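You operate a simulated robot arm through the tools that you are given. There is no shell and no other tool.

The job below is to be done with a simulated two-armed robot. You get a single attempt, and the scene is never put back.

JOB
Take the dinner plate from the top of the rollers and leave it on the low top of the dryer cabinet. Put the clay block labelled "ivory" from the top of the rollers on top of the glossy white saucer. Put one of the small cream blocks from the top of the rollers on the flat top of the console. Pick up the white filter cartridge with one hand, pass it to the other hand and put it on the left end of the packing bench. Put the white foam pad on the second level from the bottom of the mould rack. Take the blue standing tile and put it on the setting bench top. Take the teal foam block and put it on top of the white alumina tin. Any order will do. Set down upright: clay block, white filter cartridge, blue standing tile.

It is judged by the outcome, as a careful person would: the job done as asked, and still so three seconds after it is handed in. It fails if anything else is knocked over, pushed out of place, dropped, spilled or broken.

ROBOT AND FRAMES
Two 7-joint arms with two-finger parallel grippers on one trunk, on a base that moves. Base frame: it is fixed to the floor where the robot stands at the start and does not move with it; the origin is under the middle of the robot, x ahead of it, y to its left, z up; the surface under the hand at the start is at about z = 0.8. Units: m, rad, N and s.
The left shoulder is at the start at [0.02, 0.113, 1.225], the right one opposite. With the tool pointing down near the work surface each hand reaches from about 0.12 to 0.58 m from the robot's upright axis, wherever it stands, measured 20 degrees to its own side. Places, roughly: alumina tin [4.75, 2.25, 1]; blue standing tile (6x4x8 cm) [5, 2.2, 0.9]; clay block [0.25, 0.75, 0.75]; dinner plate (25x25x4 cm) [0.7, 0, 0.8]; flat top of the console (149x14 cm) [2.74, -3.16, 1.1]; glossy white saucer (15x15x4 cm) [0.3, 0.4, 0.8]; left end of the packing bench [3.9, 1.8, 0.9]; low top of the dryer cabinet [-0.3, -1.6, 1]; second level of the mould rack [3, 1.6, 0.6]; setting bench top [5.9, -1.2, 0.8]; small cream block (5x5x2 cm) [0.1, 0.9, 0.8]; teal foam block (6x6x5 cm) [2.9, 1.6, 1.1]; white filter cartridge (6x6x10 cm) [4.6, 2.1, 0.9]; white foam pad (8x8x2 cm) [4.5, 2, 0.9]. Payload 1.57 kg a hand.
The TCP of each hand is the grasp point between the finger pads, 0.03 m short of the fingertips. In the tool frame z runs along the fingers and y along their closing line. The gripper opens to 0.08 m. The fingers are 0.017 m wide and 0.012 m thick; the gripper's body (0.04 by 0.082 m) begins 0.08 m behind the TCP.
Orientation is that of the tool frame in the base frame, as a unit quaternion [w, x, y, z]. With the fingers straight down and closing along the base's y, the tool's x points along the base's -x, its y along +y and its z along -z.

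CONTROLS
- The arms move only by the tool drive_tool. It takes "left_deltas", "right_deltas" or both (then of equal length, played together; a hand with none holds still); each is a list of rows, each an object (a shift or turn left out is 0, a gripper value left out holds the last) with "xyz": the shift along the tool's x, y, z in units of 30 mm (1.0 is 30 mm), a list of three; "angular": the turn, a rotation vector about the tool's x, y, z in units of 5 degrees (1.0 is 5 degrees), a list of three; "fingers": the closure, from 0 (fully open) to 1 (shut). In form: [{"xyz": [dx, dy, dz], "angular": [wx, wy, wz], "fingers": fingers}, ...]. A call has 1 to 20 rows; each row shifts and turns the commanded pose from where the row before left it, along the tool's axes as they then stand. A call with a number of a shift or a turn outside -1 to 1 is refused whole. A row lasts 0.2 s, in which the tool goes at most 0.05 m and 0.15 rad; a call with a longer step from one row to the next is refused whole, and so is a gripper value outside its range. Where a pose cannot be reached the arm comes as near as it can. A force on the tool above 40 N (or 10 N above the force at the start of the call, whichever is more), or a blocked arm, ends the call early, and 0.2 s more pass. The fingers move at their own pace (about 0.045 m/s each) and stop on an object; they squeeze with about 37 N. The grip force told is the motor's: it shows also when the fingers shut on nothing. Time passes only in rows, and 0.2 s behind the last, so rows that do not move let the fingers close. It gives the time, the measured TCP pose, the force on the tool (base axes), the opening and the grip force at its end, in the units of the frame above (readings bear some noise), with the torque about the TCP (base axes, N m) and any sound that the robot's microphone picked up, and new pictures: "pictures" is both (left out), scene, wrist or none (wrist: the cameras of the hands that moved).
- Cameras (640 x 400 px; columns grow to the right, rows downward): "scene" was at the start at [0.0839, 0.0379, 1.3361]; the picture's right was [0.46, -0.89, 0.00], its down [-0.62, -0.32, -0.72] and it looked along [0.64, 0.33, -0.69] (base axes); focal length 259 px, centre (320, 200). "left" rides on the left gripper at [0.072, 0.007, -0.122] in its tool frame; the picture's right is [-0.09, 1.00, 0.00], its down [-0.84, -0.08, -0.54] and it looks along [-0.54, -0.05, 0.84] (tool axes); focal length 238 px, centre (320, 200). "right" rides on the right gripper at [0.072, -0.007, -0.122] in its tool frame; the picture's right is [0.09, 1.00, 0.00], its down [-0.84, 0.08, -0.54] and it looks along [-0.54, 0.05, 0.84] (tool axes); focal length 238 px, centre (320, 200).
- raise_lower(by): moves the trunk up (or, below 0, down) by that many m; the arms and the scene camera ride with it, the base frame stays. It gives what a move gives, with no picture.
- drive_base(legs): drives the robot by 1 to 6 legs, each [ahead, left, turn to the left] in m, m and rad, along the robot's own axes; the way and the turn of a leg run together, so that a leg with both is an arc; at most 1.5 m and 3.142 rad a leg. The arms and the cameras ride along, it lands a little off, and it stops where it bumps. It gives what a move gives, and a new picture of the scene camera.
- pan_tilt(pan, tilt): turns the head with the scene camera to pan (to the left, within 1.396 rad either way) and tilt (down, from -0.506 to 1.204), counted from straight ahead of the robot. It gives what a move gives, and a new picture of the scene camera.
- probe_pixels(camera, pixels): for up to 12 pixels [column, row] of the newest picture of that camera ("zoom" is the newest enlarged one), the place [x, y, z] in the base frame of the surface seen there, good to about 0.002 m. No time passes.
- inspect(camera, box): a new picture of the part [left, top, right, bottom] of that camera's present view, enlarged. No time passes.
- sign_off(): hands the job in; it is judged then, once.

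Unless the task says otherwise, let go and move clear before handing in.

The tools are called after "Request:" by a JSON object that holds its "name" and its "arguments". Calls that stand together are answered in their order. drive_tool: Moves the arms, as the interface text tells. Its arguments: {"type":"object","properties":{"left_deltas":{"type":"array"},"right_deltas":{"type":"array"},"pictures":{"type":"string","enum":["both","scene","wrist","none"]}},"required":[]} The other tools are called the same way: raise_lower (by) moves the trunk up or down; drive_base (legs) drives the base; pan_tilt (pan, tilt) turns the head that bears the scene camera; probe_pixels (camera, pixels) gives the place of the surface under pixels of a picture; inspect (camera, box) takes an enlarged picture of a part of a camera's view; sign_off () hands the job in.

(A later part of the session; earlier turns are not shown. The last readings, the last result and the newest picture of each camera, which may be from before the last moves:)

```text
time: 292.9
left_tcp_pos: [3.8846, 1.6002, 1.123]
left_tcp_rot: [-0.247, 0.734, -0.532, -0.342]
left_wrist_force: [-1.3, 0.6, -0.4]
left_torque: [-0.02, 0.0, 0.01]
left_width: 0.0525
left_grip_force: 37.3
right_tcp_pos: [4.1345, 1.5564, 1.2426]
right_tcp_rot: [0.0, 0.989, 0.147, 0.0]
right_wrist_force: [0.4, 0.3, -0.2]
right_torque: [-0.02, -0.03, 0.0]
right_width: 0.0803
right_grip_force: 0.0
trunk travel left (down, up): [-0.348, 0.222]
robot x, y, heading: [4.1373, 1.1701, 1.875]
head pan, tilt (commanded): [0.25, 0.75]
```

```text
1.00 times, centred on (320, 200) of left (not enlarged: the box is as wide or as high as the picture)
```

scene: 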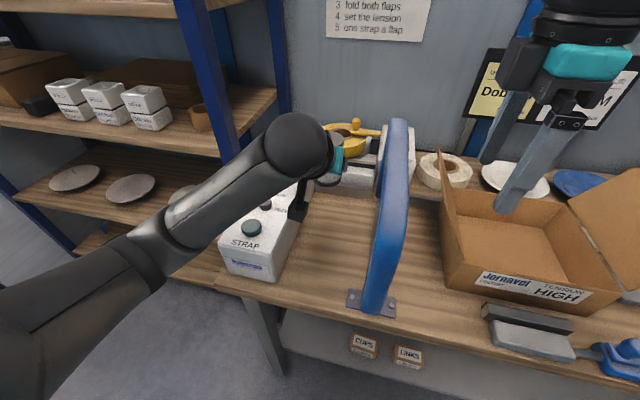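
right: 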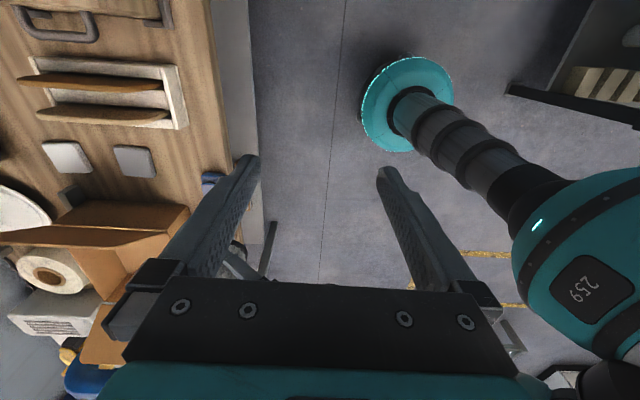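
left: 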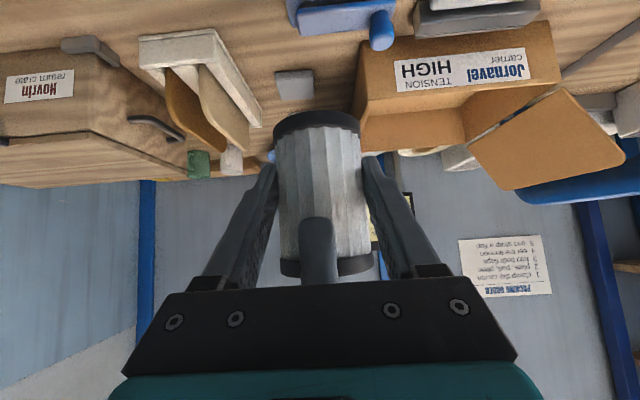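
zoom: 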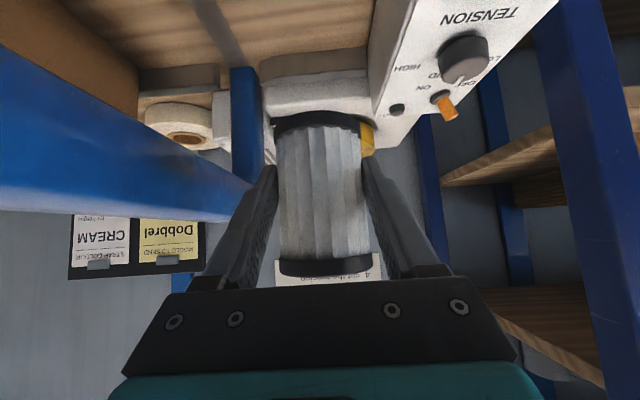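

The cartridge is above the strip's middle (axis ≈ (3.881,1.613)), bottom ~22 cm above the bench. Lowering straight down 20 cm.

Request:
{"name": "drive_tool", "arguments": {"left_deltas": [{"xyz": [0.6, 0, 0.5]}, {"xyz": [0.67, 0, 0.56]}, {"xyz": [0.67, 0, 0.56]}, {"xyz": [0.67, 0, 0.56]}, {"xyz": [0.67, 0, 0.56]}, {"xyz": [0.67, 0, 0.56]}, {"xyz": [0.67, 0, 0.56]}, {}]}}

```text
time: 294.8
left_tcp_pos: [3.8861, 1.5976, 0.9405]
left_tcp_rot: [-0.246, 0.735, -0.532, -0.341]
left_wrist_force: [-0.2, 0.9, -0.5]
left_torque: [0.01, 0.0, 0.0]
left_width: 0.0528
left_grip_force: 36.5
right_tcp_pos: [4.1366, 1.5559, 1.2417]
right_tcp_rot: [-0.001, 0.989, 0.146, 0.001]
right_wrist_force: [0.6, 1.0, 0.1]
right_torque: [0.02, 0.0, 0.03]
right_width: 0.08
right_grip_force: 0.1
trunk travel left (down, up): [-0.348, 0.222]
robot x, y, heading: [4.1341, 1.1725, 1.872]
head pan, tilt (commanded): [0.25, 0.75]
```

scene: 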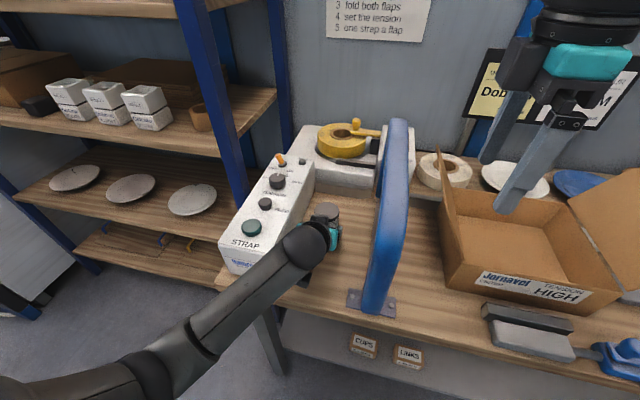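
left: 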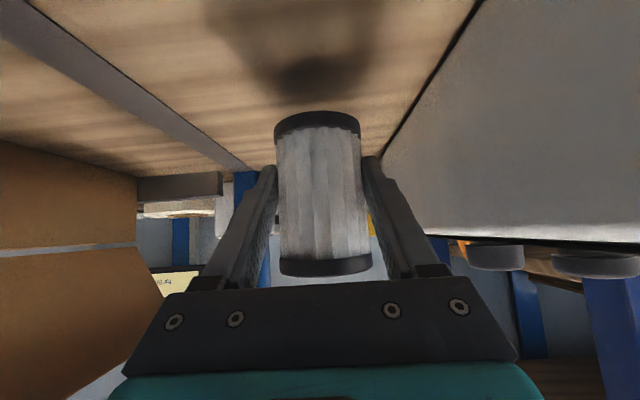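

Clear of the box and arch. Another 3 cm down, then creep to contact.

Request:
{"name": "drive_tool", "arguments": {"left_deltas": [{"xyz": [0.3, 0, 0.25]}, {"xyz": [0.3, 0, 0.25]}, {"xyz": [0.17, 0, 0.14]}, {}], "pictures": "none"}}

Request:
{"name": "drive_tool", "arguments": {"left_deltas": [{"xyz": [0.08, 0, 0.065]}, {"xyz": [0.04, 0, 0.03]}, {}], "pictures": "none"}}

```text
time: 295.8
left_tcp_pos: [3.8853, 1.5994, 0.9135]
left_tcp_rot: [-0.247, 0.734, -0.532, -0.342]
left_wrist_force: [-0.7, 0.2, 0.0]
left_torque: [0.03, -0.02, -0.01]
left_width: 0.0525
left_grip_force: 37.1
right_tcp_pos: [4.1346, 1.5566, 1.2441]
right_tcp_rot: [0.001, 0.989, 0.147, 0.0]
right_wrist_force: [-0.6, 0.1, -1.2]
right_torque: [0.01, 0.0, 0.02]
right_width: 0.0798
right_grip_force: 0.1
trunk travel left (down, up): [-0.348, 0.222]
robot x, y, heading: [4.1326, 1.17, 1.873]
head pan, tilt (commanded): [0.25, 0.75]
```

```text
time: 296.6
left_tcp_pos: [3.8849, 1.5982, 0.9075]
left_tcp_rot: [-0.247, 0.734, -0.532, -0.342]
left_wrist_force: [-0.3, 0.0, -0.2]
left_torque: [0.01, 0.0, -0.01]
left_width: 0.0527
left_grip_force: 37.3
right_tcp_pos: [4.1351, 1.5563, 1.2431]
right_tcp_rot: [0.0, 0.989, 0.147, 0.0]
right_wrist_force: [-1.2, 0.4, 0.3]
right_torque: [0.01, -0.02, 0.02]
right_width: 0.08
right_grip_force: 0.0
trunk travel left (down, up): [-0.348, 0.222]
robot x, y, heading: [4.13, 1.1671, 1.871]
head pan, tilt (commanded): [0.25, 0.75]
```

Request:
{"name": "drive_tool", "arguments": {"left_deltas": [{"xyz": [0.06, 0, 0.05]}, {"xyz": [0.04, 0, 0.03]}, {}], "pictures": "none"}}

Request:
{"name": "drive_tool", "arguments": {"left_deltas": [{"xyz": [0.03, 0, 0.025]}, {}], "pictures": "none"}}

```text
time: 297.4
left_tcp_pos: [3.886, 1.5981, 0.9037]
left_tcp_rot: [-0.247, 0.734, -0.533, -0.341]
left_wrist_force: [-0.2, -0.9, -0.4]
left_torque: [0.01, -0.01, 0.0]
left_width: 0.0526
left_grip_force: 37.5
right_tcp_pos: [4.1348, 1.5556, 1.2429]
right_tcp_rot: [0.0, 0.989, 0.147, 0.001]
right_wrist_force: [0.4, -0.5, 0.7]
right_torque: [0.01, -0.02, 0.02]
right_width: 0.0799
right_grip_force: 0.0
trunk travel left (down, up): [-0.348, 0.222]
robot x, y, heading: [4.1372, 1.1684, 1.876]
head pan, tilt (commanded): [0.25, 0.75]
```

```text
time: 297.9
left_tcp_pos: [3.8862, 1.5991, 0.9031]
left_tcp_rot: [-0.247, 0.734, -0.532, -0.343]
left_wrist_force: [0.7, 0.1, 1.5]
left_torque: [0.03, -0.1, -0.04]
left_width: 0.0525
left_grip_force: 36.9
right_tcp_pos: [4.1349, 1.5556, 1.2439]
right_tcp_rot: [0.0, 0.989, 0.147, 0.0]
right_wrist_force: [0.3, 0.7, 0.4]
right_torque: [-0.02, 0.02, 0.02]
right_width: 0.0801
right_grip_force: 0.2
trunk travel left (down, up): [-0.348, 0.222]
robot x, y, heading: [4.1344, 1.1699, 1.868]
head pan, tilt (commanded): [0.25, 0.75]
```

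Contact begins. One more millimetre, then I'll open the fingers.

Request:
{"name": "drive_tool", "arguments": {"left_deltas": [{"xyz": [0.03, 0, 0.025]}, {}], "pictures": "none"}}

Request:
{"name": "drive_tool", "arguments": {"left_deltas": [{"fingers": 0.2}, {"fingers": 0.08}, {"fingers": 0.08}], "pictures": "wrist"}}

```text
time: 298.6
left_tcp_pos: [3.8859, 1.5987, 0.9027]
left_tcp_rot: [-0.248, 0.734, -0.531, -0.343]
left_wrist_force: [-0.3, -1.7, 8.7]
left_torque: [-0.05, -0.18, -0.01]
left_width: 0.0523
left_grip_force: 37.0
right_tcp_pos: [4.1349, 1.556, 1.2433]
right_tcp_rot: [-0.001, 0.989, 0.147, -0.001]
right_wrist_force: [-0.1, 0.2, -0.6]
right_torque: [-0.03, 0.03, 0.0]
right_width: 0.0801
right_grip_force: 0.0
trunk travel left (down, up): [-0.348, 0.222]
robot x, y, heading: [4.1342, 1.1677, 1.873]
head pan, tilt (commanded): [0.25, 0.75]
```

```text
time: 299.4
left_tcp_pos: [3.8858, 1.5978, 0.9014]
left_tcp_rot: [-0.247, 0.734, -0.532, -0.342]
left_wrist_force: [-0.3, -0.4, -0.6]
left_torque: [0.0, 0.0, -0.03]
left_width: 0.0736
left_grip_force: 0.1
right_tcp_pos: [4.1357, 1.5565, 1.2434]
right_tcp_rot: [0.0, 0.989, 0.147, 0.0]
right_wrist_force: [-0.3, -0.1, 0.0]
right_torque: [-0.05, -0.01, -0.02]
right_width: 0.08
right_grip_force: 0.0
trunk travel left (down, up): [-0.348, 0.222]
robot x, y, heading: [4.1365, 1.1714, 1.881]
head pan, tilt (commanded): [0.25, 0.75]
```

left: 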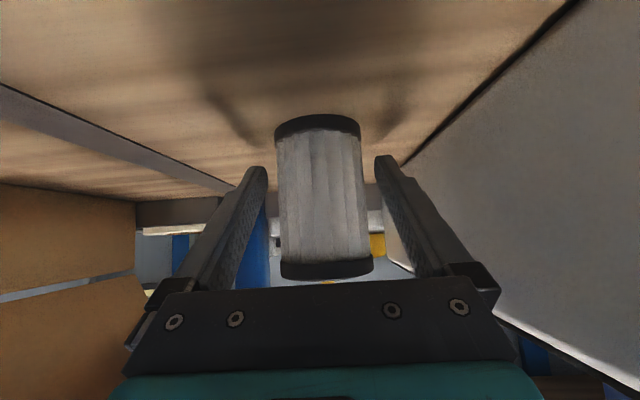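

The cartridge stands free with even gaps. Withdrawing back along the tool axis.

Request:
{"name": "drive_tool", "arguments": {"left_deltas": [{"xyz": [0, 0, -0.3]}, {"xyz": [0, 0, -0.5]}, {"xyz": [0, 0, -0.7]}, {"xyz": [0, 0, -0.8]}, {"xyz": [0, 0, -0.8]}, {"xyz": [-0.4, 0, -0.7]}, {"xyz": [-0.7, 0, -0.6]}, {"xyz": [-0.7, 0, -0.6]}, {"xyz": [-0.7, 0, -0.6], "fingers": 0}, {"xyz": [-0.7, 0, -0.6]}]}}

Request:
{"name": "inspect", "arguments": {"camera": "scene", "box": [220, 120, 420, 320]}}

```text
time: 301.6
left_tcp_pos: [3.9129, 1.5214, 1.0969]
left_tcp_rot: [-0.246, 0.735, -0.532, -0.342]
left_wrist_force: [-0.1, -0.1, -0.5]
left_torque: [0.04, 0.0, 0.0]
left_width: 0.0799
left_grip_force: 0.0
right_tcp_pos: [4.1353, 1.5551, 1.2412]
right_tcp_rot: [0.0, 0.989, 0.147, -0.001]
right_wrist_force: [-0.3, 0.0, 0.5]
right_torque: [0.03, -0.01, -0.02]
right_width: 0.0802
right_grip_force: 0.1
trunk travel left (down, up): [-0.348, 0.222]
robot x, y, heading: [4.1343, 1.17, 1.874]
head pan, tilt (commanded): [0.25, 0.75]
```

scene: 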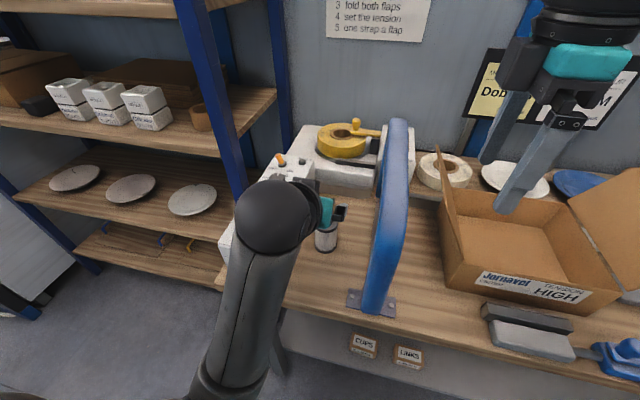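
left: 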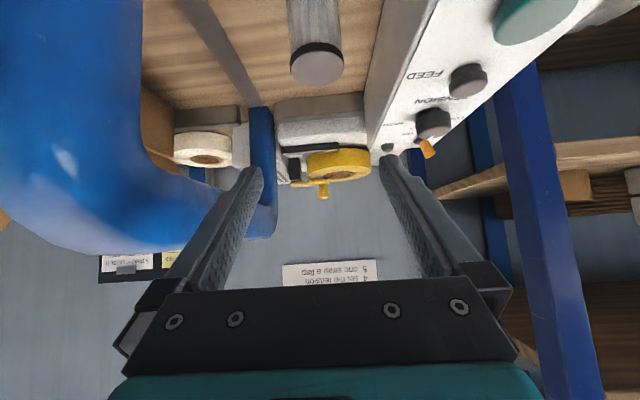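

```text
2.00 times, centred on (320, 220) of scene
```

zoom: 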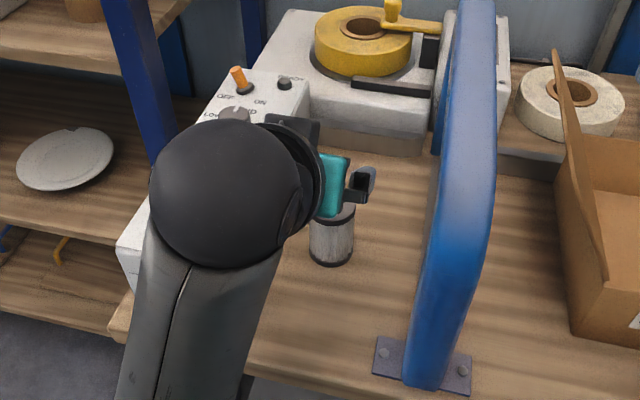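

The cartridge stands upright on the bench's left end. Next the white pad with the left hand: back off, slide right to face it.

Request:
{"name": "drive_base", "arguments": {"legs": [[-0.35, 0, -0.006], [0, -0.7, 0]]}}

Request:
{"name": "pan_tilt", "arguments": {"pan": 0.15, "tilt": 0.7}}

```text
time: 307.2
left_tcp_pos: [4.6698, 1.3922, 1.0953]
left_tcp_rot: [-0.248, 0.733, -0.534, -0.342]
left_wrist_force: [0.5, 0.8, 0.4]
left_torque: [0.01, -0.03, 0.04]
left_width: 0.0798
left_grip_force: 0.1
right_tcp_pos: [4.8924, 1.4249, 1.2426]
right_tcp_rot: [0.001, 0.989, 0.145, 0.0]
right_wrist_force: [0.2, 0.4, 0.2]
right_torque: [-0.01, 0.03, -0.05]
right_width: 0.0802
right_grip_force: 0.0
trunk travel left (down, up): [-0.348, 0.222]
robot x, y, heading: [4.8858, 1.0404, 1.874]
head pan, tilt (commanded): [0.25, 0.75]
```

scene: 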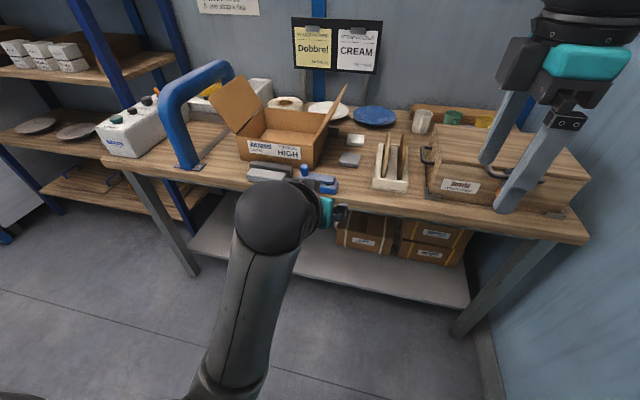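

```text
time: 307.8
left_tcp_pos: [4.6699, 1.3922, 1.0956]
left_tcp_rot: [-0.247, 0.734, -0.533, -0.342]
left_wrist_force: [-0.1, 0.1, -1.2]
left_torque: [-0.02, 0.03, 0.04]
left_width: 0.0801
left_grip_force: 0.2
right_tcp_pos: [4.8925, 1.4254, 1.2438]
right_tcp_rot: [0.001, 0.989, 0.145, 0.0]
right_wrist_force: [0.1, 0.6, -0.3]
right_torque: [0.01, -0.01, -0.01]
right_width: 0.08
right_grip_force: 0.0
trunk travel left (down, up): [-0.348, 0.222]
robot x, y, heading: [4.8899, 1.0358, 1.879]
head pan, tilt (commanded): [0.15, 0.7]
```

scene: 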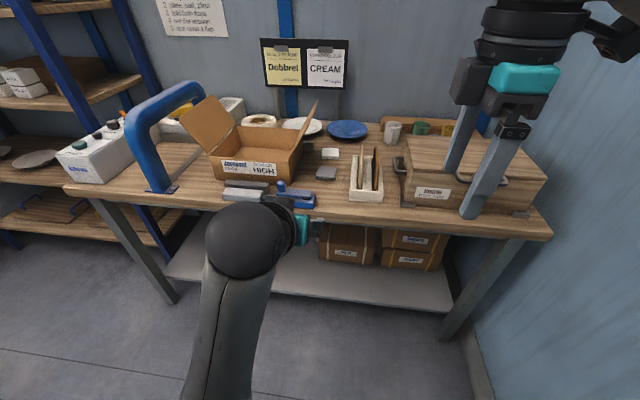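

The left hand (u≈4.873) is already in line with the pad (u≈4.870). I'll zoom to check the carton flap and the dark item near the pad.

Request:
{"name": "inspect", "arguments": {"camera": "scene", "box": [270, 90, 400, 215]}}

```text
3.20 times, centred on (335, 152) of scene
```

zoom: 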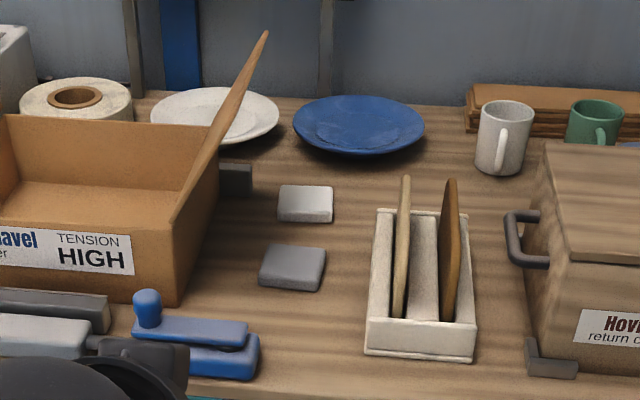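

Request:
{"name": "probe_pixels", "arguments": {"camera": "zoom", "pixels": [[265, 35], [245, 80], [200, 180], [172, 218], [235, 180], [250, 190], [182, 290], [305, 195], [280, 190], [330, 190], [305, 218], [375, 215]]}}

```text
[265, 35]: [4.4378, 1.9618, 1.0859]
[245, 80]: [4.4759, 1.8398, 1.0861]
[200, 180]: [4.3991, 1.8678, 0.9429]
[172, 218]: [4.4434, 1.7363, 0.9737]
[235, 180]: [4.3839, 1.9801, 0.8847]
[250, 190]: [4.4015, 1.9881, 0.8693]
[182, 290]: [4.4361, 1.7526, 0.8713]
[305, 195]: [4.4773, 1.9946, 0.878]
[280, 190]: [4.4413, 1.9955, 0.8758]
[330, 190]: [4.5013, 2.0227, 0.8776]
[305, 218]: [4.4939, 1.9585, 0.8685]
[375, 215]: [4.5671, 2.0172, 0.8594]
```

The carton's right flap rises to z≈1.086 at u≈4.818, and the left forearm would sweep over it; the right hand coming from the right side is safer for the pad. I'll re-pose both hands here: left back to vertical and rolling, right rolling +90°.

Request:
{"name": "drive_tool", "arguments": {"left_deltas": [{"angular": [0, 1, 0]}, {"angular": [0, 1, 0]}, {"angular": [0, 1, 0]}, {"angular": [0, 1, 0]}, {"angular": [0, 1, 0]}, {"angular": [0, 1, 0]}, {"angular": [0, 1, 0]}, {"angular": [0, 1, 0]}, {"angular": [0, 1, 0]}, {"angular": [0, 1, 0]}, {"angular": [0, 0, 1]}, {"angular": [0, 0, 1]}, {"angular": [0, 0, 1]}, {"angular": [0, 0, 1]}, {"angular": [0, 0, 1]}, {"angular": [0, 0, 1]}, {"angular": [0, 0, 1]}, {"angular": [0, 0, 1]}], "right_deltas": [{"angular": [0, 0, 1]}, {"angular": [0, 0, 1]}, {"angular": [0, 0, 1]}, {"angular": [0, 0, 1]}, {"angular": [0, 0, 1]}, {"angular": [0, 0, 1]}, {"angular": [0, 0, 1]}, {"angular": [0, 0, 1]}, {"angular": [0, 0, 1]}, {"angular": [0, 0, 1]}, {"angular": [0, 0, 1]}, {"angular": [0, 0, 1]}, {"angular": [0, 0, 1]}, {"angular": [0, 0, 1]}, {"angular": [0, 0, 1]}, {"angular": [0, 0, 1]}, {"angular": [0, 0, 1]}, {"angular": [0, 0, 1]}], "pictures": "none"}}

Request:
{"name": "drive_tool", "arguments": {"left_deltas": [{"angular": [0, 0, 1]}, {"angular": [0, 0, 1]}, {"angular": [0, 0, 1]}, {"angular": [0, 0, 1]}, {"angular": [0, 0, 1]}, {"angular": [0, 0, 1]}, {"angular": [0, 0, 1]}, {"angular": [0, 0, 1]}, {"angular": [0, 0, 1]}, {"angular": [0, 0, 1]}, {"angular": [0, 0, 1]}, {"angular": [0, 0, 1]}, {"angular": [0, 0, 1]}, {"angular": [0, 0, 1]}, {"angular": [0, 0, 1]}, {"angular": [0, 0, 1]}, {"angular": [0, 0, 1]}, {"angular": [0, 0, 1]}], "right_deltas": [{"xyz": [-0.8, 0, 0]}, {"xyz": [-0.8, 0, 0]}, {"xyz": [-0.8, 0, 0]}, {"xyz": [-0.8, 0, 0]}, {"angular": [0, -1, 0]}, {"angular": [0, -1, 0]}, {"angular": [0, -1, 0]}, {"angular": [0, -1, 0]}, {"angular": [0, -1, 0]}, {"angular": [0, -1, 0]}, {"angular": [0, -1, 0]}, {"angular": [0, -1, 0]}, {}, {}, {}, {}, {}, {}]}}

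```text
time: 308.7
left_tcp_pos: [4.6057, 1.3729, 1.0773]
left_tcp_rot: [-0.081, 0.771, -0.56, -0.291]
left_wrist_force: [-0.1, -0.1, 0.6]
left_torque: [0.01, -0.03, -0.02]
left_width: 0.0799
left_grip_force: 0.0
left hand out of reach, approached as far as the arm can: row 4
right_tcp_pos: [4.8919, 1.4254, 1.2427]
right_tcp_rot: [0.0, 1.0, 0.002, 0.0]
right_wrist_force: [0.7, -0.6, 0.5]
right_torque: [0.02, 0.02, 0.01]
right_width: 0.0801
right_grip_force: 0.0
trunk travel left (down, up): [-0.348, 0.222]
robot x, y, heading: [4.8921, 1.0396, 1.874]
head pan, tilt (commanded): [0.15, 0.7]
stopped in row 4 (left hand): the arm was blocked; the commanded pose is now the measured one
```

```text
time: 312.5
left_tcp_pos: [4.6073, 1.3729, 1.0765]
left_tcp_rot: [-0.147, -0.149, 0.942, 0.262]
left_wrist_force: [-0.3, -0.5, -0.6]
left_torque: [0.0, -0.02, 0.0]
left_width: 0.0798
left_grip_force: 0.0
right_tcp_pos: [4.7966, 1.4231, 1.2437]
right_tcp_rot: [0.002, 0.94, 0.004, -0.341]
right_wrist_force: [-0.7, -0.2, 0.3]
right_torque: [0.0, 0.01, 0.01]
right_width: 0.0798
right_grip_force: 0.0
trunk travel left (down, up): [-0.348, 0.222]
robot x, y, heading: [4.8867, 1.0431, 1.872]
head pan, tilt (commanded): [0.15, 0.7]
```

scene: 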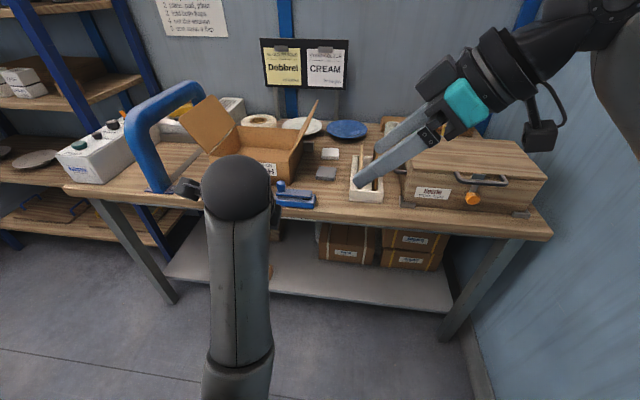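
right: 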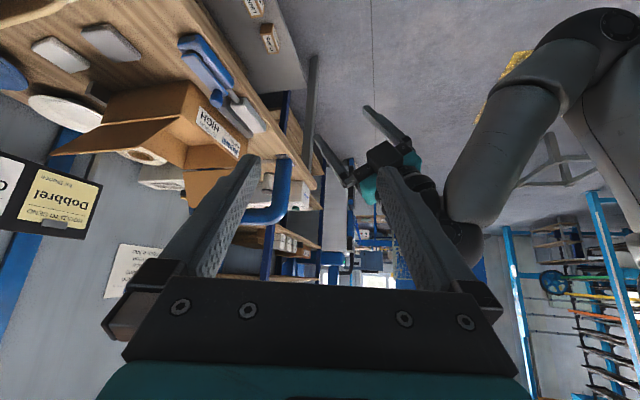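
left: 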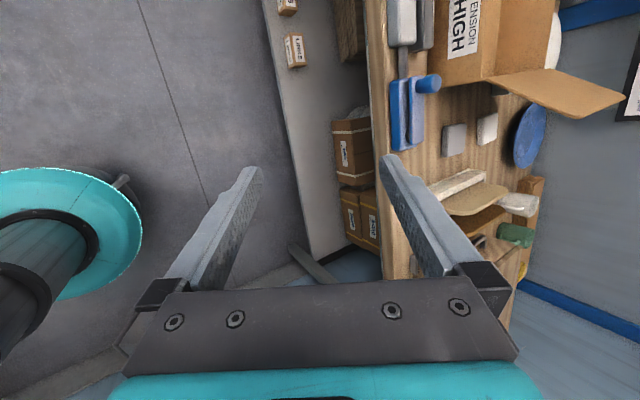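

The left arm met a joint limit in the first call, so the right hand only partly rolled and then tilted sideways. No contact happened; I'll continue: left rolls +90°, right un-tilts and finishes its roll.

Request:
{"name": "drive_tool", "arguments": {"right_deltas": [{"angular": [0, 1, 0]}, {"angular": [0, 1, 0]}, {"angular": [0, 1, 0]}, {"angular": [0, 1, 0]}, {"angular": [0, 1, 0]}, {"angular": [0, 1, 0]}, {"angular": [0, 1, 0]}, {"angular": [0, 1, 0]}, {"angular": [0, 0, 1]}, {"angular": [0, 0, 1]}, {"angular": [0, 0, 1]}, {"angular": [0, 0, 1]}, {"angular": [0, 0, 1]}, {"angular": [0, 0, 1]}, {"angular": [0, 0, 1]}, {"angular": [0, 0, 1]}, {"angular": [0, 0, 1]}, {"angular": [0, 0, 1]}, {"angular": [0, 0, 1]}, {"angular": [0, 0, 1]}], "pictures": "none"}}

Request:
{"name": "drive_tool", "arguments": {"left_deltas": [{"angular": [0, 0, 1]}, {"angular": [0, 0, 1]}, {"angular": [0, 0, 1]}, {"angular": [0, 0, 1]}, {"angular": [0, 0, 1]}, {"angular": [0, 0, 1]}, {"angular": [0, 0, 1]}, {"angular": [0, 0, 1]}, {"angular": [0, 0, 1]}, {"angular": [0, 0, 1]}, {"angular": [0, 0, 1]}, {"angular": [0, 0, 1]}, {"angular": [0, 0, 1]}, {"angular": [0, 0, 1]}, {"angular": [0, 0, 1]}, {"angular": [0, 0, 1]}, {"angular": [0, 0, 1]}, {"angular": [0, 0, 1]}], "pictures": "none"}}

```text
time: 316.7
left_tcp_pos: [4.6068, 1.3732, 1.0765]
left_tcp_rot: [-0.147, -0.15, 0.942, 0.262]
left_wrist_force: [0.2, 0.0, -1.3]
left_torque: [0.02, 0.01, 0.01]
left_width: 0.0797
left_grip_force: 0.1
right_tcp_pos: [4.7968, 1.4247, 1.2441]
right_tcp_rot: [0.0, 0.868, -0.497, 0.0]
right_wrist_force: [0.0, -0.5, -0.3]
right_torque: [0.02, 0.02, 0.0]
right_width: 0.0799
right_grip_force: 0.1
trunk travel left (down, up): [-0.348, 0.222]
robot x, y, heading: [4.8922, 1.0401, 1.871]
head pan, tilt (commanded): [0.15, 0.7]
```

```text
time: 320.5
left_tcp_pos: [4.6051, 1.3831, 1.0544]
left_tcp_rot: [-0.291, 0.56, 0.771, 0.083]
left_wrist_force: [0.2, 0.0, -0.1]
left_torque: [0.0, -0.01, 0.0]
left_width: 0.0801
left_grip_force: 0.1
left hand out of reach, approached as far as the arm can: row 15, 16, 17, 18
right_tcp_pos: [4.7964, 1.424, 1.2434]
right_tcp_rot: [0.0, 0.868, -0.497, 0.0]
right_wrist_force: [0.9, -0.5, 0.1]
right_torque: [-0.03, 0.04, 0.01]
right_width: 0.0802
right_grip_force: 0.0
trunk travel left (down, up): [-0.348, 0.222]
robot x, y, heading: [4.8913, 1.039, 1.87]
head pan, tilt (commanded): [0.15, 0.7]
```

Both hands are now oriented as wanted (left rolled camera-up, right nearly in plain pose). I'll raise the trunk 13 cm to clear the carton flaps and move the base into position for the pad.

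Request:
{"name": "raise_lower", "arguments": {"by": 0.13}}

Request:
{"name": "drive_base", "arguments": {"legs": [[0, 0.3, 0], [0.38, 0, 0]]}}

Request:
{"name": "pan_tilt", "arguments": {"pan": -0.3, "tilt": 0.8}}

```text
time: 322.1
left_tcp_pos: [4.6068, 1.3814, 1.1855]
left_tcp_rot: [-0.292, 0.56, 0.771, 0.083]
left_wrist_force: [0.0, -0.2, 0.8]
left_torque: [0.02, -0.02, 0.01]
left_width: 0.0801
left_grip_force: 0.0
right_tcp_pos: [4.7958, 1.4249, 1.3731]
right_tcp_rot: [0.001, 0.868, -0.497, 0.0]
right_wrist_force: [-0.7, -0.5, -0.6]
right_torque: [-0.03, -0.03, 0.04]
right_width: 0.0801
right_grip_force: 0.1
trunk travel left (down, up): [-0.478, 0.092]
robot x, y, heading: [4.8906, 1.0398, 1.87]
head pan, tilt (commanded): [0.15, 0.7]
```

```text
time: 326.2
left_tcp_pos: [4.2004, 1.6544, 1.1859]
left_tcp_rot: [-0.292, 0.557, 0.773, 0.081]
left_wrist_force: [0.3, -1.0, -0.7]
left_torque: [-0.01, 0.03, 0.01]
left_width: 0.0797
left_grip_force: 0.1
right_tcp_pos: [4.3921, 1.6977, 1.3728]
right_tcp_rot: [0.001, 0.869, -0.494, 0.0]
right_wrist_force: [-0.6, 0.1, 0.1]
right_torque: [-0.01, 0.05, 0.01]
right_width: 0.0799
right_grip_force: 0.1
trunk travel left (down, up): [-0.478, 0.092]
robot x, y, heading: [4.4845, 1.3101, 1.877]
head pan, tilt (commanded): [0.15, 0.7]
```

scene: 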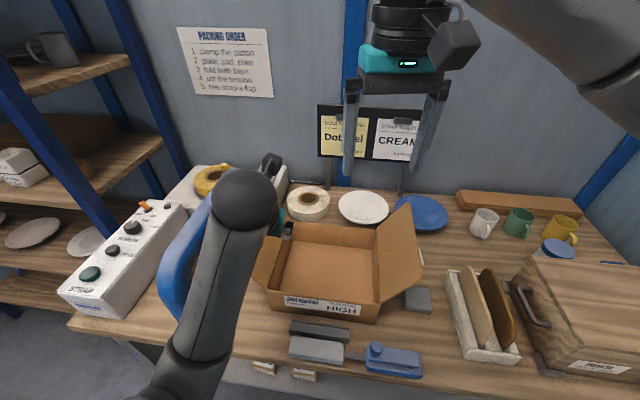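

```text
time: 327.1
left_tcp_pos: [4.2012, 1.6537, 1.1855]
left_tcp_rot: [-0.291, 0.558, 0.773, 0.082]
left_wrist_force: [0.5, -0.1, 0.2]
left_torque: [0.01, 0.0, 0.0]
left_width: 0.0796
left_grip_force: 0.0
right_tcp_pos: [4.3929, 1.6977, 1.373]
right_tcp_rot: [0.0, 0.869, -0.494, 0.0]
right_wrist_force: [-0.3, 0.1, 0.1]
right_torque: [0.01, -0.06, -0.02]
right_width: 0.08
right_grip_force: 0.0
trunk travel left (down, up): [-0.478, 0.092]
robot x, y, heading: [4.4902, 1.3097, 1.871]
head pan, tilt (commanded): [-0.3, 0.799]
```

scene: 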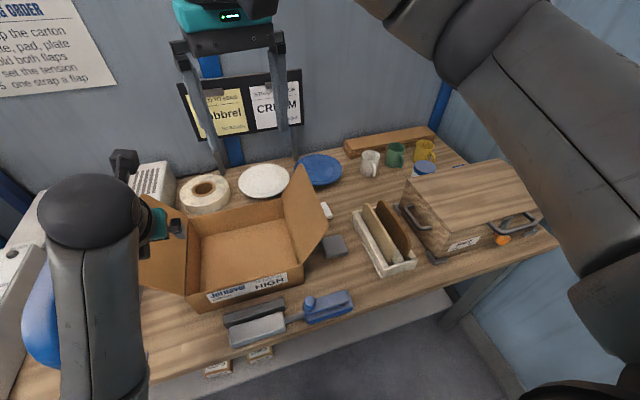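

I'm at u≈4.68. The pad needs me ~10 cm closer; then I'll finish the right hand's roll and pitch it to 50° below horizontal.

Request:
{"name": "drive_base", "arguments": {"legs": [[0.1, 0, 0]]}}

Request:
{"name": "drive_tool", "arguments": {"right_deltas": [{"angular": [0, 0, 0.82]}, {"angular": [0, 0, 0.82]}, {"angular": [0, -1, 0]}, {"angular": [0, -1, 0]}, {"angular": [0, -1, 0]}, {"angular": [0, -1, 0]}, {"angular": [0, -1, 0]}, {"angular": [0, -1, 0]}, {"angular": [0, -1, 0]}, {"angular": [0, -1, 0]}, {}]}}

```text
time: 328.2
left_tcp_pos: [4.1711, 1.7474, 1.185]
left_tcp_rot: [-0.291, 0.559, 0.772, 0.082]
left_wrist_force: [0.0, 0.5, -0.9]
left_torque: [-0.01, -0.01, -0.03]
left_width: 0.0801
left_grip_force: 0.1
right_tcp_pos: [4.3626, 1.7923, 1.3737]
right_tcp_rot: [0.0, 0.869, -0.495, 0.0]
right_wrist_force: [-1.1, 0.1, 0.2]
right_torque: [-0.05, -0.04, 0.0]
right_width: 0.08
right_grip_force: 0.0
trunk travel left (down, up): [-0.478, 0.092]
robot x, y, heading: [4.4561, 1.4012, 1.874]
head pan, tilt (commanded): [-0.3, 0.799]
```

scene: 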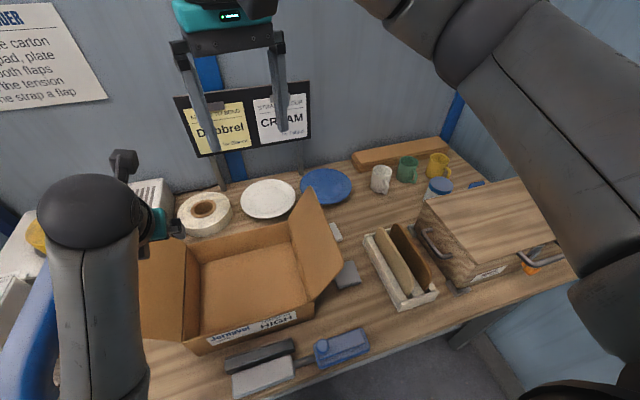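

```text
time: 330.6
left_tcp_pos: [4.172, 1.7473, 1.1849]
left_tcp_rot: [-0.292, 0.557, 0.773, 0.082]
left_wrist_force: [-0.3, -0.8, 0.2]
left_torque: [0.05, 0.0, -0.02]
left_width: 0.0799
left_grip_force: 0.1
right_tcp_pos: [4.363, 1.7915, 1.3736]
right_tcp_rot: [-0.19, 0.781, -0.522, -0.286]
right_wrist_force: [0.0, 1.2, -0.6]
right_torque: [0.02, -0.01, -0.03]
right_width: 0.0801
right_grip_force: 0.2
trunk travel left (down, up): [-0.478, 0.092]
robot x, y, heading: [4.4588, 1.4107, 1.874]
head pan, tilt (commanded): [-0.3, 0.799]
```

scene: 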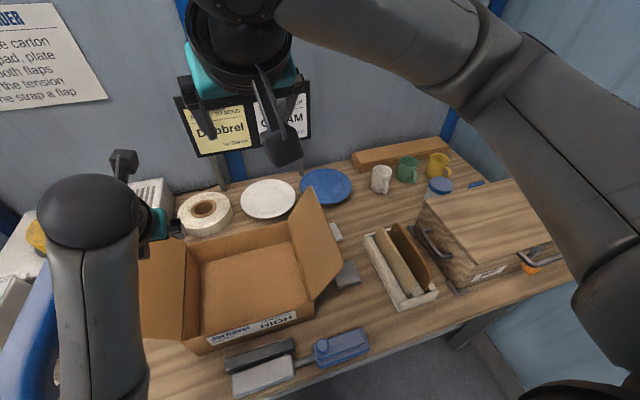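
right: 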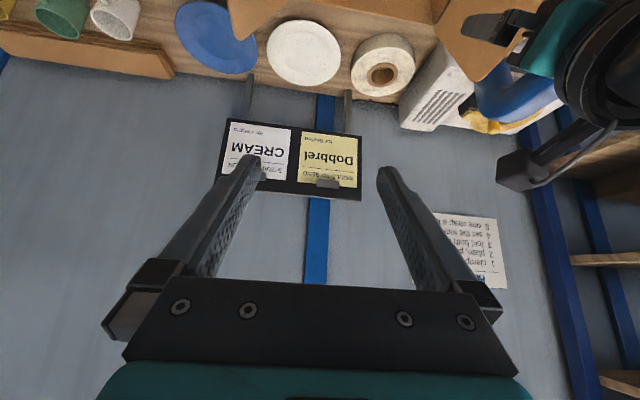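

Orientation is right (azimuth 112.6°, 50° down). I'll move over the pad at full height, then come straight down to z≈1.18.

Request:
{"name": "drive_tool", "arguments": {"right_deltas": [{"xyz": [-0.385, -0.775, 0.3225]}, {"xyz": [-0.385, -0.775, 0.3225]}, {"xyz": [-0.385, -0.775, 0.3225]}, {"xyz": [-0.385, -0.775, 0.3225]}, {"xyz": [-0.385, -0.775, 0.3225]}, {"xyz": [-0.385, -0.775, 0.3225]}, {"xyz": [-0.385, -0.775, 0.3225]}, {"xyz": [-0.385, -0.775, 0.3225]}, {"xyz": [0.594, 0, 0.704]}, {"xyz": [0.594, 0, 0.704]}, {"xyz": [0.594, 0, 0.704]}, {"xyz": [0.594, 0, 0.704]}, {"xyz": [0.594, 0, 0.704]}, {"xyz": [0.594, 0, 0.704]}, {"xyz": [0.594, 0, 0.704]}, {}]}}

```text
time: 334.0
left_tcp_pos: [4.1717, 1.7462, 1.1843]
left_tcp_rot: [-0.292, 0.557, 0.773, 0.081]
left_wrist_force: [0.0, -0.5, -0.3]
left_torque: [-0.01, -0.03, 0.01]
left_width: 0.0801
left_grip_force: 0.0
right_tcp_pos: [4.488, 1.9753, 1.1811]
right_tcp_rot: [-0.191, 0.781, -0.522, -0.285]
right_wrist_force: [-0.2, 0.1, 1.8]
right_torque: [0.0, -0.02, 0.0]
right_width: 0.0799
right_grip_force: 0.0
trunk travel left (down, up): [-0.478, 0.092]
robot x, y, heading: [4.459, 1.4073, 1.873]
head pan, tilt (commanded): [-0.3, 0.799]
```

scene: 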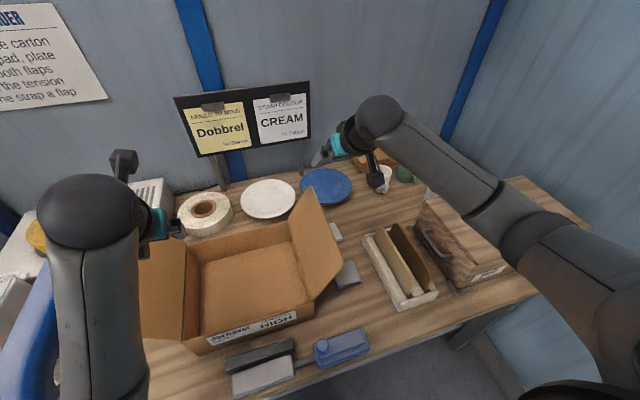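
right: 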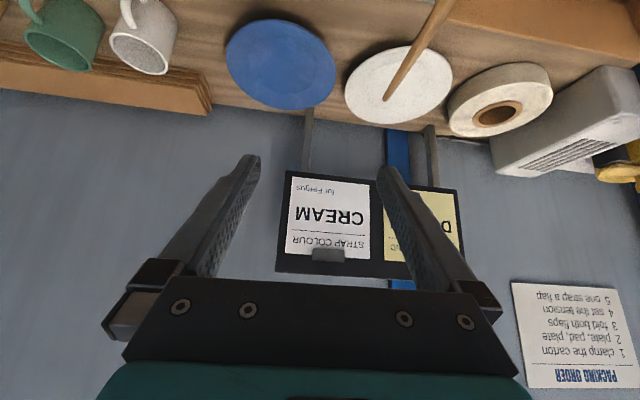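

Descending 11 cm and checking the flap clearance.

Request:
{"name": "drive_tool", "arguments": {"right_deltas": [{"xyz": [0.591, 0, 0.7]}, {"xyz": [0.591, 0, 0.7]}, {"xyz": [0.591, 0, 0.7]}, {"xyz": [0.591, 0, 0.7]}, {}]}}

```text
time: 334.9
left_tcp_pos: [4.1737, 1.7472, 1.186]
left_tcp_rot: [-0.291, 0.559, 0.772, 0.082]
left_wrist_force: [-1.4, -0.1, -0.3]
left_torque: [-0.04, -0.04, 0.03]
left_width: 0.08
left_grip_force: 0.1
right_tcp_pos: [4.4934, 1.9836, 1.1055]
right_tcp_rot: [-0.205, 0.771, -0.523, -0.301]
right_wrist_force: [9.4, -2.1, 13.5]
right_torque: [-0.17, 0.38, 0.16]
right_width: 0.0733
right_grip_force: 0.1
trunk travel left (down, up): [-0.478, 0.092]
robot x, y, heading: [4.4607, 1.4078, 1.876]
head pan, tilt (commanded): [-0.3, 0.799]
stopped in row 4 (right hand): the force on the tool passed its limit at 48 N (the readings are from after the stop); the commanded pose is now the measured one
```

scene: 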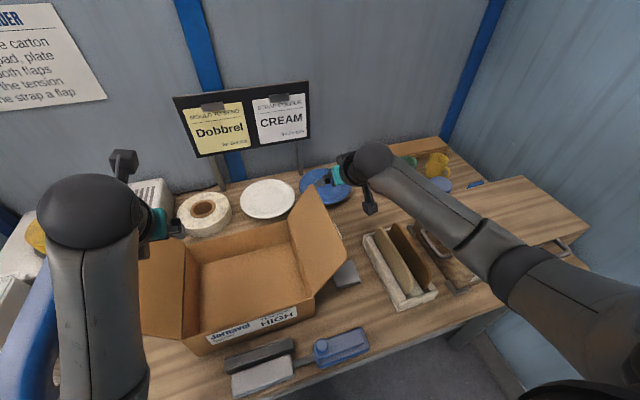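
right: 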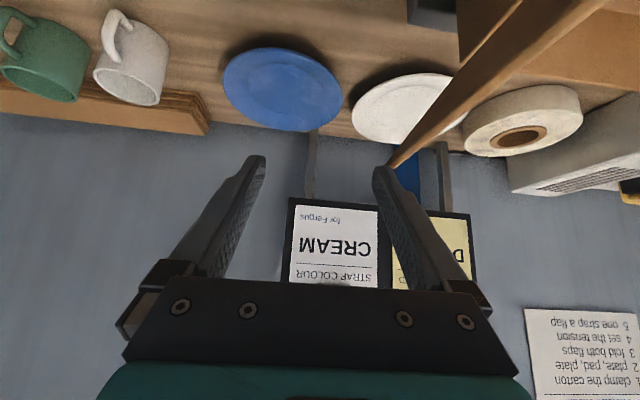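

The left finger touched the carton flap's top edge and the call stopped. I'll raise straight up again and check whether the carton moved.

Request:
{"name": "drive_tool", "arguments": {"right_deltas": [{"xyz": [-0.2, 0, -0.25]}, {"xyz": [-0.5, 0, -0.6]}, {"xyz": [-0.59, 0, -0.7]}, {"xyz": [-0.59, 0, -0.7]}, {"xyz": [-0.59, 0, -0.7]}]}}

Request:
{"name": "inspect", "arguments": {"camera": "scene", "box": [140, 160, 360, 350]}}

```text
time: 336.1
left_tcp_pos: [4.1722, 1.7478, 1.1852]
left_tcp_rot: [-0.291, 0.558, 0.773, 0.082]
left_wrist_force: [0.1, 0.6, 0.5]
left_torque: [0.0, 0.0, -0.01]
left_width: 0.0802
left_grip_force: 0.1
right_tcp_pos: [4.4924, 1.9786, 1.2196]
right_tcp_rot: [-0.2, 0.773, -0.522, -0.299]
right_wrist_force: [-0.3, -0.7, -0.4]
right_torque: [-0.01, 0.01, 0.02]
right_width: 0.0801
right_grip_force: 0.1
trunk travel left (down, up): [-0.478, 0.092]
robot x, y, heading: [4.4608, 1.4067, 1.879]
head pan, tilt (commanded): [-0.3, 0.799]
```

scene: 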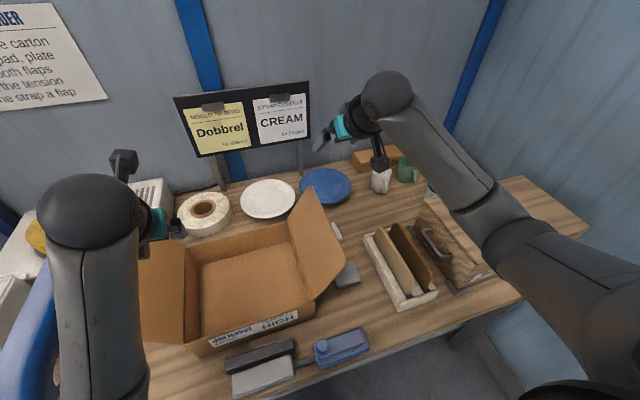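
right: 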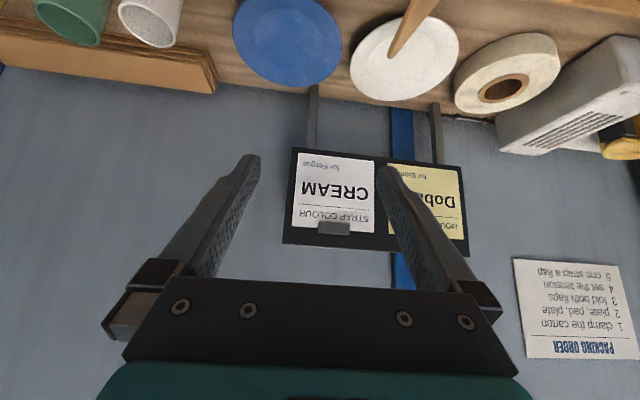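

```text
2.11 times, centred on (250, 255) of scene
```

zoom: 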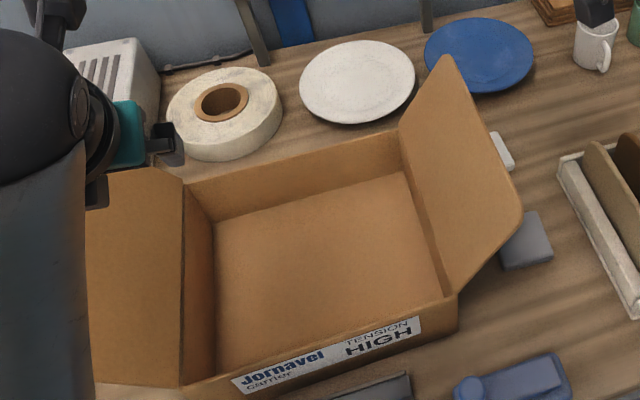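

The carton looks unmoved. I'll probe the flap's top corners and the carton's bottom corner to compare with before.

Request:
{"name": "probe_pixels", "arguments": {"camera": "zoom", "pixels": [[447, 62], [518, 212], [455, 325], [405, 150], [440, 290], [505, 150], [498, 140], [530, 240], [480, 130], [460, 300]]}}

```text
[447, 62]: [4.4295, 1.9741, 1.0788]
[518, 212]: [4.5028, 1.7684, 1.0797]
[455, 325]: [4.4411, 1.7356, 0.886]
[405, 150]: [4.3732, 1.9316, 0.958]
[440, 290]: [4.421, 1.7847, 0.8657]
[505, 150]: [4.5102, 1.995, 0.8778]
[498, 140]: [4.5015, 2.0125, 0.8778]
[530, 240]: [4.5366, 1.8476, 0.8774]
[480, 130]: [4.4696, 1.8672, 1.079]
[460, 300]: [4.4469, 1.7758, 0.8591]
```

The carton is within 2 mm of where it was, and the flap's top edge is at u≈4.818. I'll shift 4 cm to the right, descend there below the flap's height, then slide left onto the pad.

Request:
{"name": "drive_tool", "arguments": {"right_deltas": [{"angular": [0, 0.46, 0]}, {"xyz": [0, -0.6, 0]}, {"xyz": [0, -0.6, 0]}, {"xyz": [0.5, 0, 0.59]}, {"xyz": [0.5, 0, 0.59]}, {"xyz": [0.5, 0, 0.59]}, {"xyz": [0.5, 0, 0.59]}, {"xyz": [0.5, 0, 0.59]}, {}]}}

```text
time: 338.1
left_tcp_pos: [4.1735, 1.7472, 1.1864]
left_tcp_rot: [-0.292, 0.558, 0.773, 0.082]
left_wrist_force: [-0.1, -0.7, -0.2]
left_torque: [0.0, -0.01, 0.02]
left_width: 0.0799
left_grip_force: 0.1
right_tcp_pos: [4.5265, 1.9879, 1.1026]
right_tcp_rot: [-0.191, 0.779, -0.526, -0.284]
right_wrist_force: [0.2, 0.1, -0.9]
right_torque: [0.0, 0.03, 0.0]
right_width: 0.08
right_grip_force: 0.1
trunk travel left (down, up): [-0.478, 0.092]
robot x, y, heading: [4.4601, 1.4062, 1.878]
head pan, tilt (commanded): [-0.3, 0.799]
```

scene: 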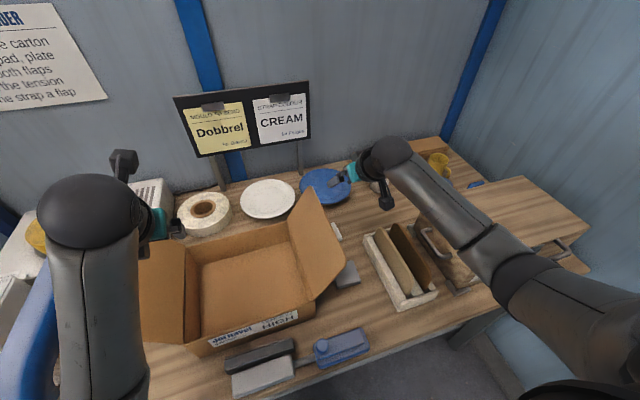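
right: 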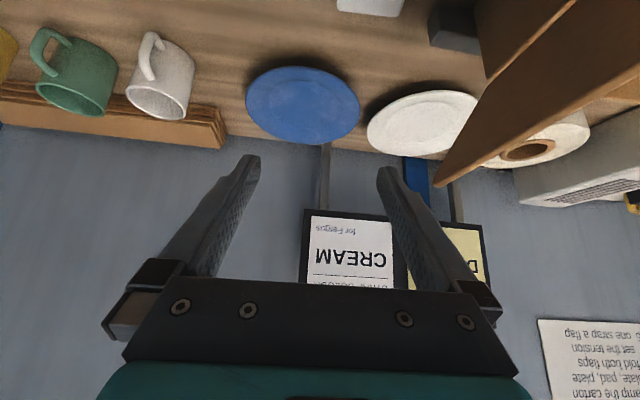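

The finger now clears the flap by a few cm. Continuing down to z≈0.95.

Request:
{"name": "drive_tool", "arguments": {"right_deltas": [{"xyz": [0.5, 0, 0.59]}, {"xyz": [0.5, 0, 0.59]}, {"xyz": [0.5, 0, 0.59]}, {"xyz": [0.5, 0, 0.59]}, {"xyz": [0.5, 0, 0.59]}, {"xyz": [0.5, 0, 0.59]}, {}]}}

Request:
{"name": "inspect", "arguments": {"camera": "scene", "box": [290, 120, 470, 300]}}

```text
time: 339.8
left_tcp_pos: [4.1733, 1.7467, 1.1863]
left_tcp_rot: [-0.291, 0.557, 0.773, 0.082]
left_wrist_force: [-0.3, 0.6, -0.2]
left_torque: [0.0, -0.02, 0.0]
left_width: 0.08
left_grip_force: 0.0
right_tcp_pos: [4.5262, 1.988, 0.963]
right_tcp_rot: [-0.19, 0.779, -0.525, -0.285]
right_wrist_force: [-0.4, -0.2, 0.2]
right_torque: [0.01, 0.03, 0.01]
right_width: 0.0799
right_grip_force: 0.2
trunk travel left (down, up): [-0.478, 0.092]
robot x, y, heading: [4.455, 1.4025, 1.874]
head pan, tilt (commanded): [-0.3, 0.799]
```

scene: 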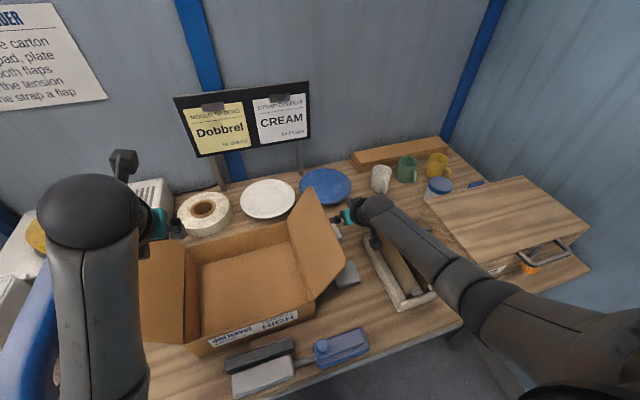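
right: 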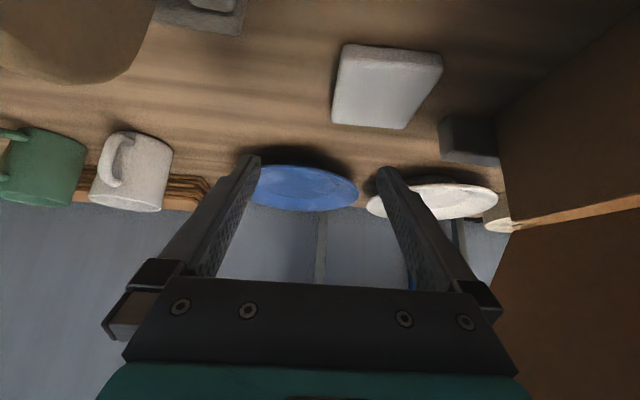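

```text
2.22 times, centred on (380, 210) of scene
```

zoom: 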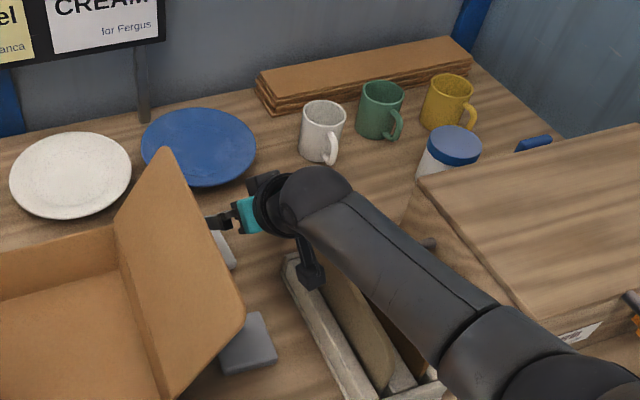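

The pad is visible at (385,85) in the wrist view. I'll slide 4 cm left at this height, below the flap edge, and re-check alignment.

Request:
{"name": "drive_tool", "arguments": {"right_deltas": [{"xyz": [0, 0.45, 0]}, {"xyz": [0, 0.45, 0]}, {"xyz": [0, 0.44, 0]}, {}], "pictures": "wrist"}}

```text
time: 340.8
left_tcp_pos: [4.1729, 1.7478, 1.1852]
left_tcp_rot: [-0.291, 0.558, 0.773, 0.082]
left_wrist_force: [-0.1, 0.0, 0.4]
left_torque: [0.02, -0.02, -0.02]
left_width: 0.0798
left_grip_force: 0.0
right_tcp_pos: [4.4881, 1.9742, 0.9615]
right_tcp_rot: [-0.189, 0.779, -0.526, -0.284]
right_wrist_force: [-0.2, 0.8, -0.6]
right_torque: [0.0, -0.02, 0.02]
right_width: 0.0801
right_grip_force: 0.0
trunk travel left (down, up): [-0.478, 0.092]
robot x, y, heading: [4.4601, 1.4047, 1.872]
head pan, tilt (commanded): [-0.3, 0.799]
```

right: 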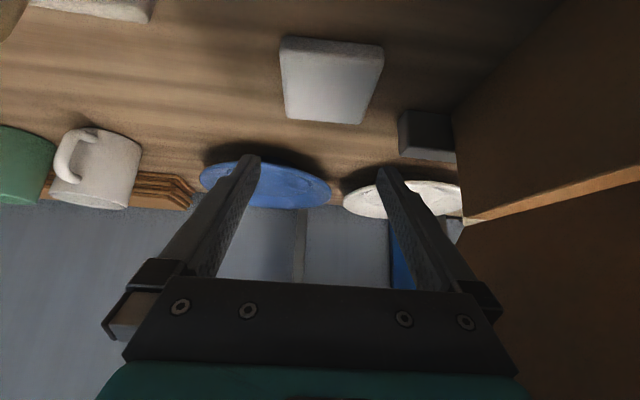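

Request:
{"name": "probe_pixels", "arguments": {"camera": "right", "pixels": [[284, 48], [378, 55], [358, 118], [291, 113], [330, 80], [405, 120], [440, 115], [150, 10]]}}

```text
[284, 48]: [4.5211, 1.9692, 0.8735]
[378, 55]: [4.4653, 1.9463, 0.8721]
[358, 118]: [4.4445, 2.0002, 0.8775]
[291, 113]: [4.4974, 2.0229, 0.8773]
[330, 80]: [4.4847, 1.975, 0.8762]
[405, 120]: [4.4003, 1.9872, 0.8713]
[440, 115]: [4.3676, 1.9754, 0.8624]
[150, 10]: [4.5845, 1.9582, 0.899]
```

Aligned: pad edges at 22.3° match my closing line and it's centred within 3 mm. Descending the last 7 cm in steps.

Request:
{"name": "drive_tool", "arguments": {"right_deltas": [{"xyz": [0.5, 0, 0.59]}, {"xyz": [0.5, 0, 0.59]}, {"xyz": [0.3, 0, 0.35]}, {}], "pictures": "wrist"}}

```text
time: 341.8
left_tcp_pos: [4.1728, 1.7468, 1.186]
left_tcp_rot: [-0.293, 0.558, 0.772, 0.083]
left_wrist_force: [0.8, 0.4, -0.4]
left_torque: [0.0, 0.02, 0.06]
left_width: 0.0801
left_grip_force: 0.1
right_tcp_pos: [4.4887, 1.9751, 0.9026]
right_tcp_rot: [-0.191, 0.778, -0.526, -0.284]
right_wrist_force: [0.1, 0.2, -0.3]
right_torque: [0.0, -0.03, 0.02]
right_width: 0.0801
right_grip_force: 0.1
trunk travel left (down, up): [-0.478, 0.092]
robot x, y, heading: [4.4548, 1.4053, 1.874]
head pan, tilt (commanded): [-0.3, 0.799]
```

right: 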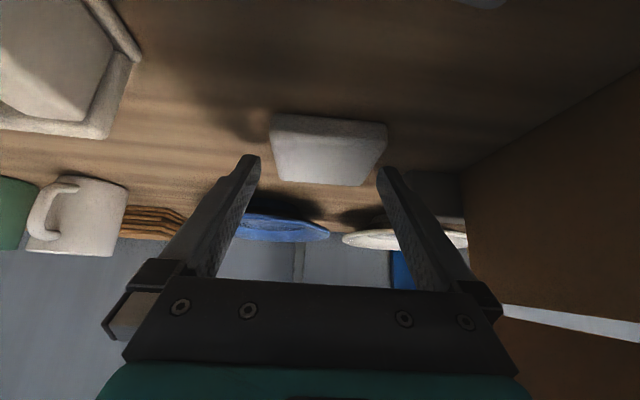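

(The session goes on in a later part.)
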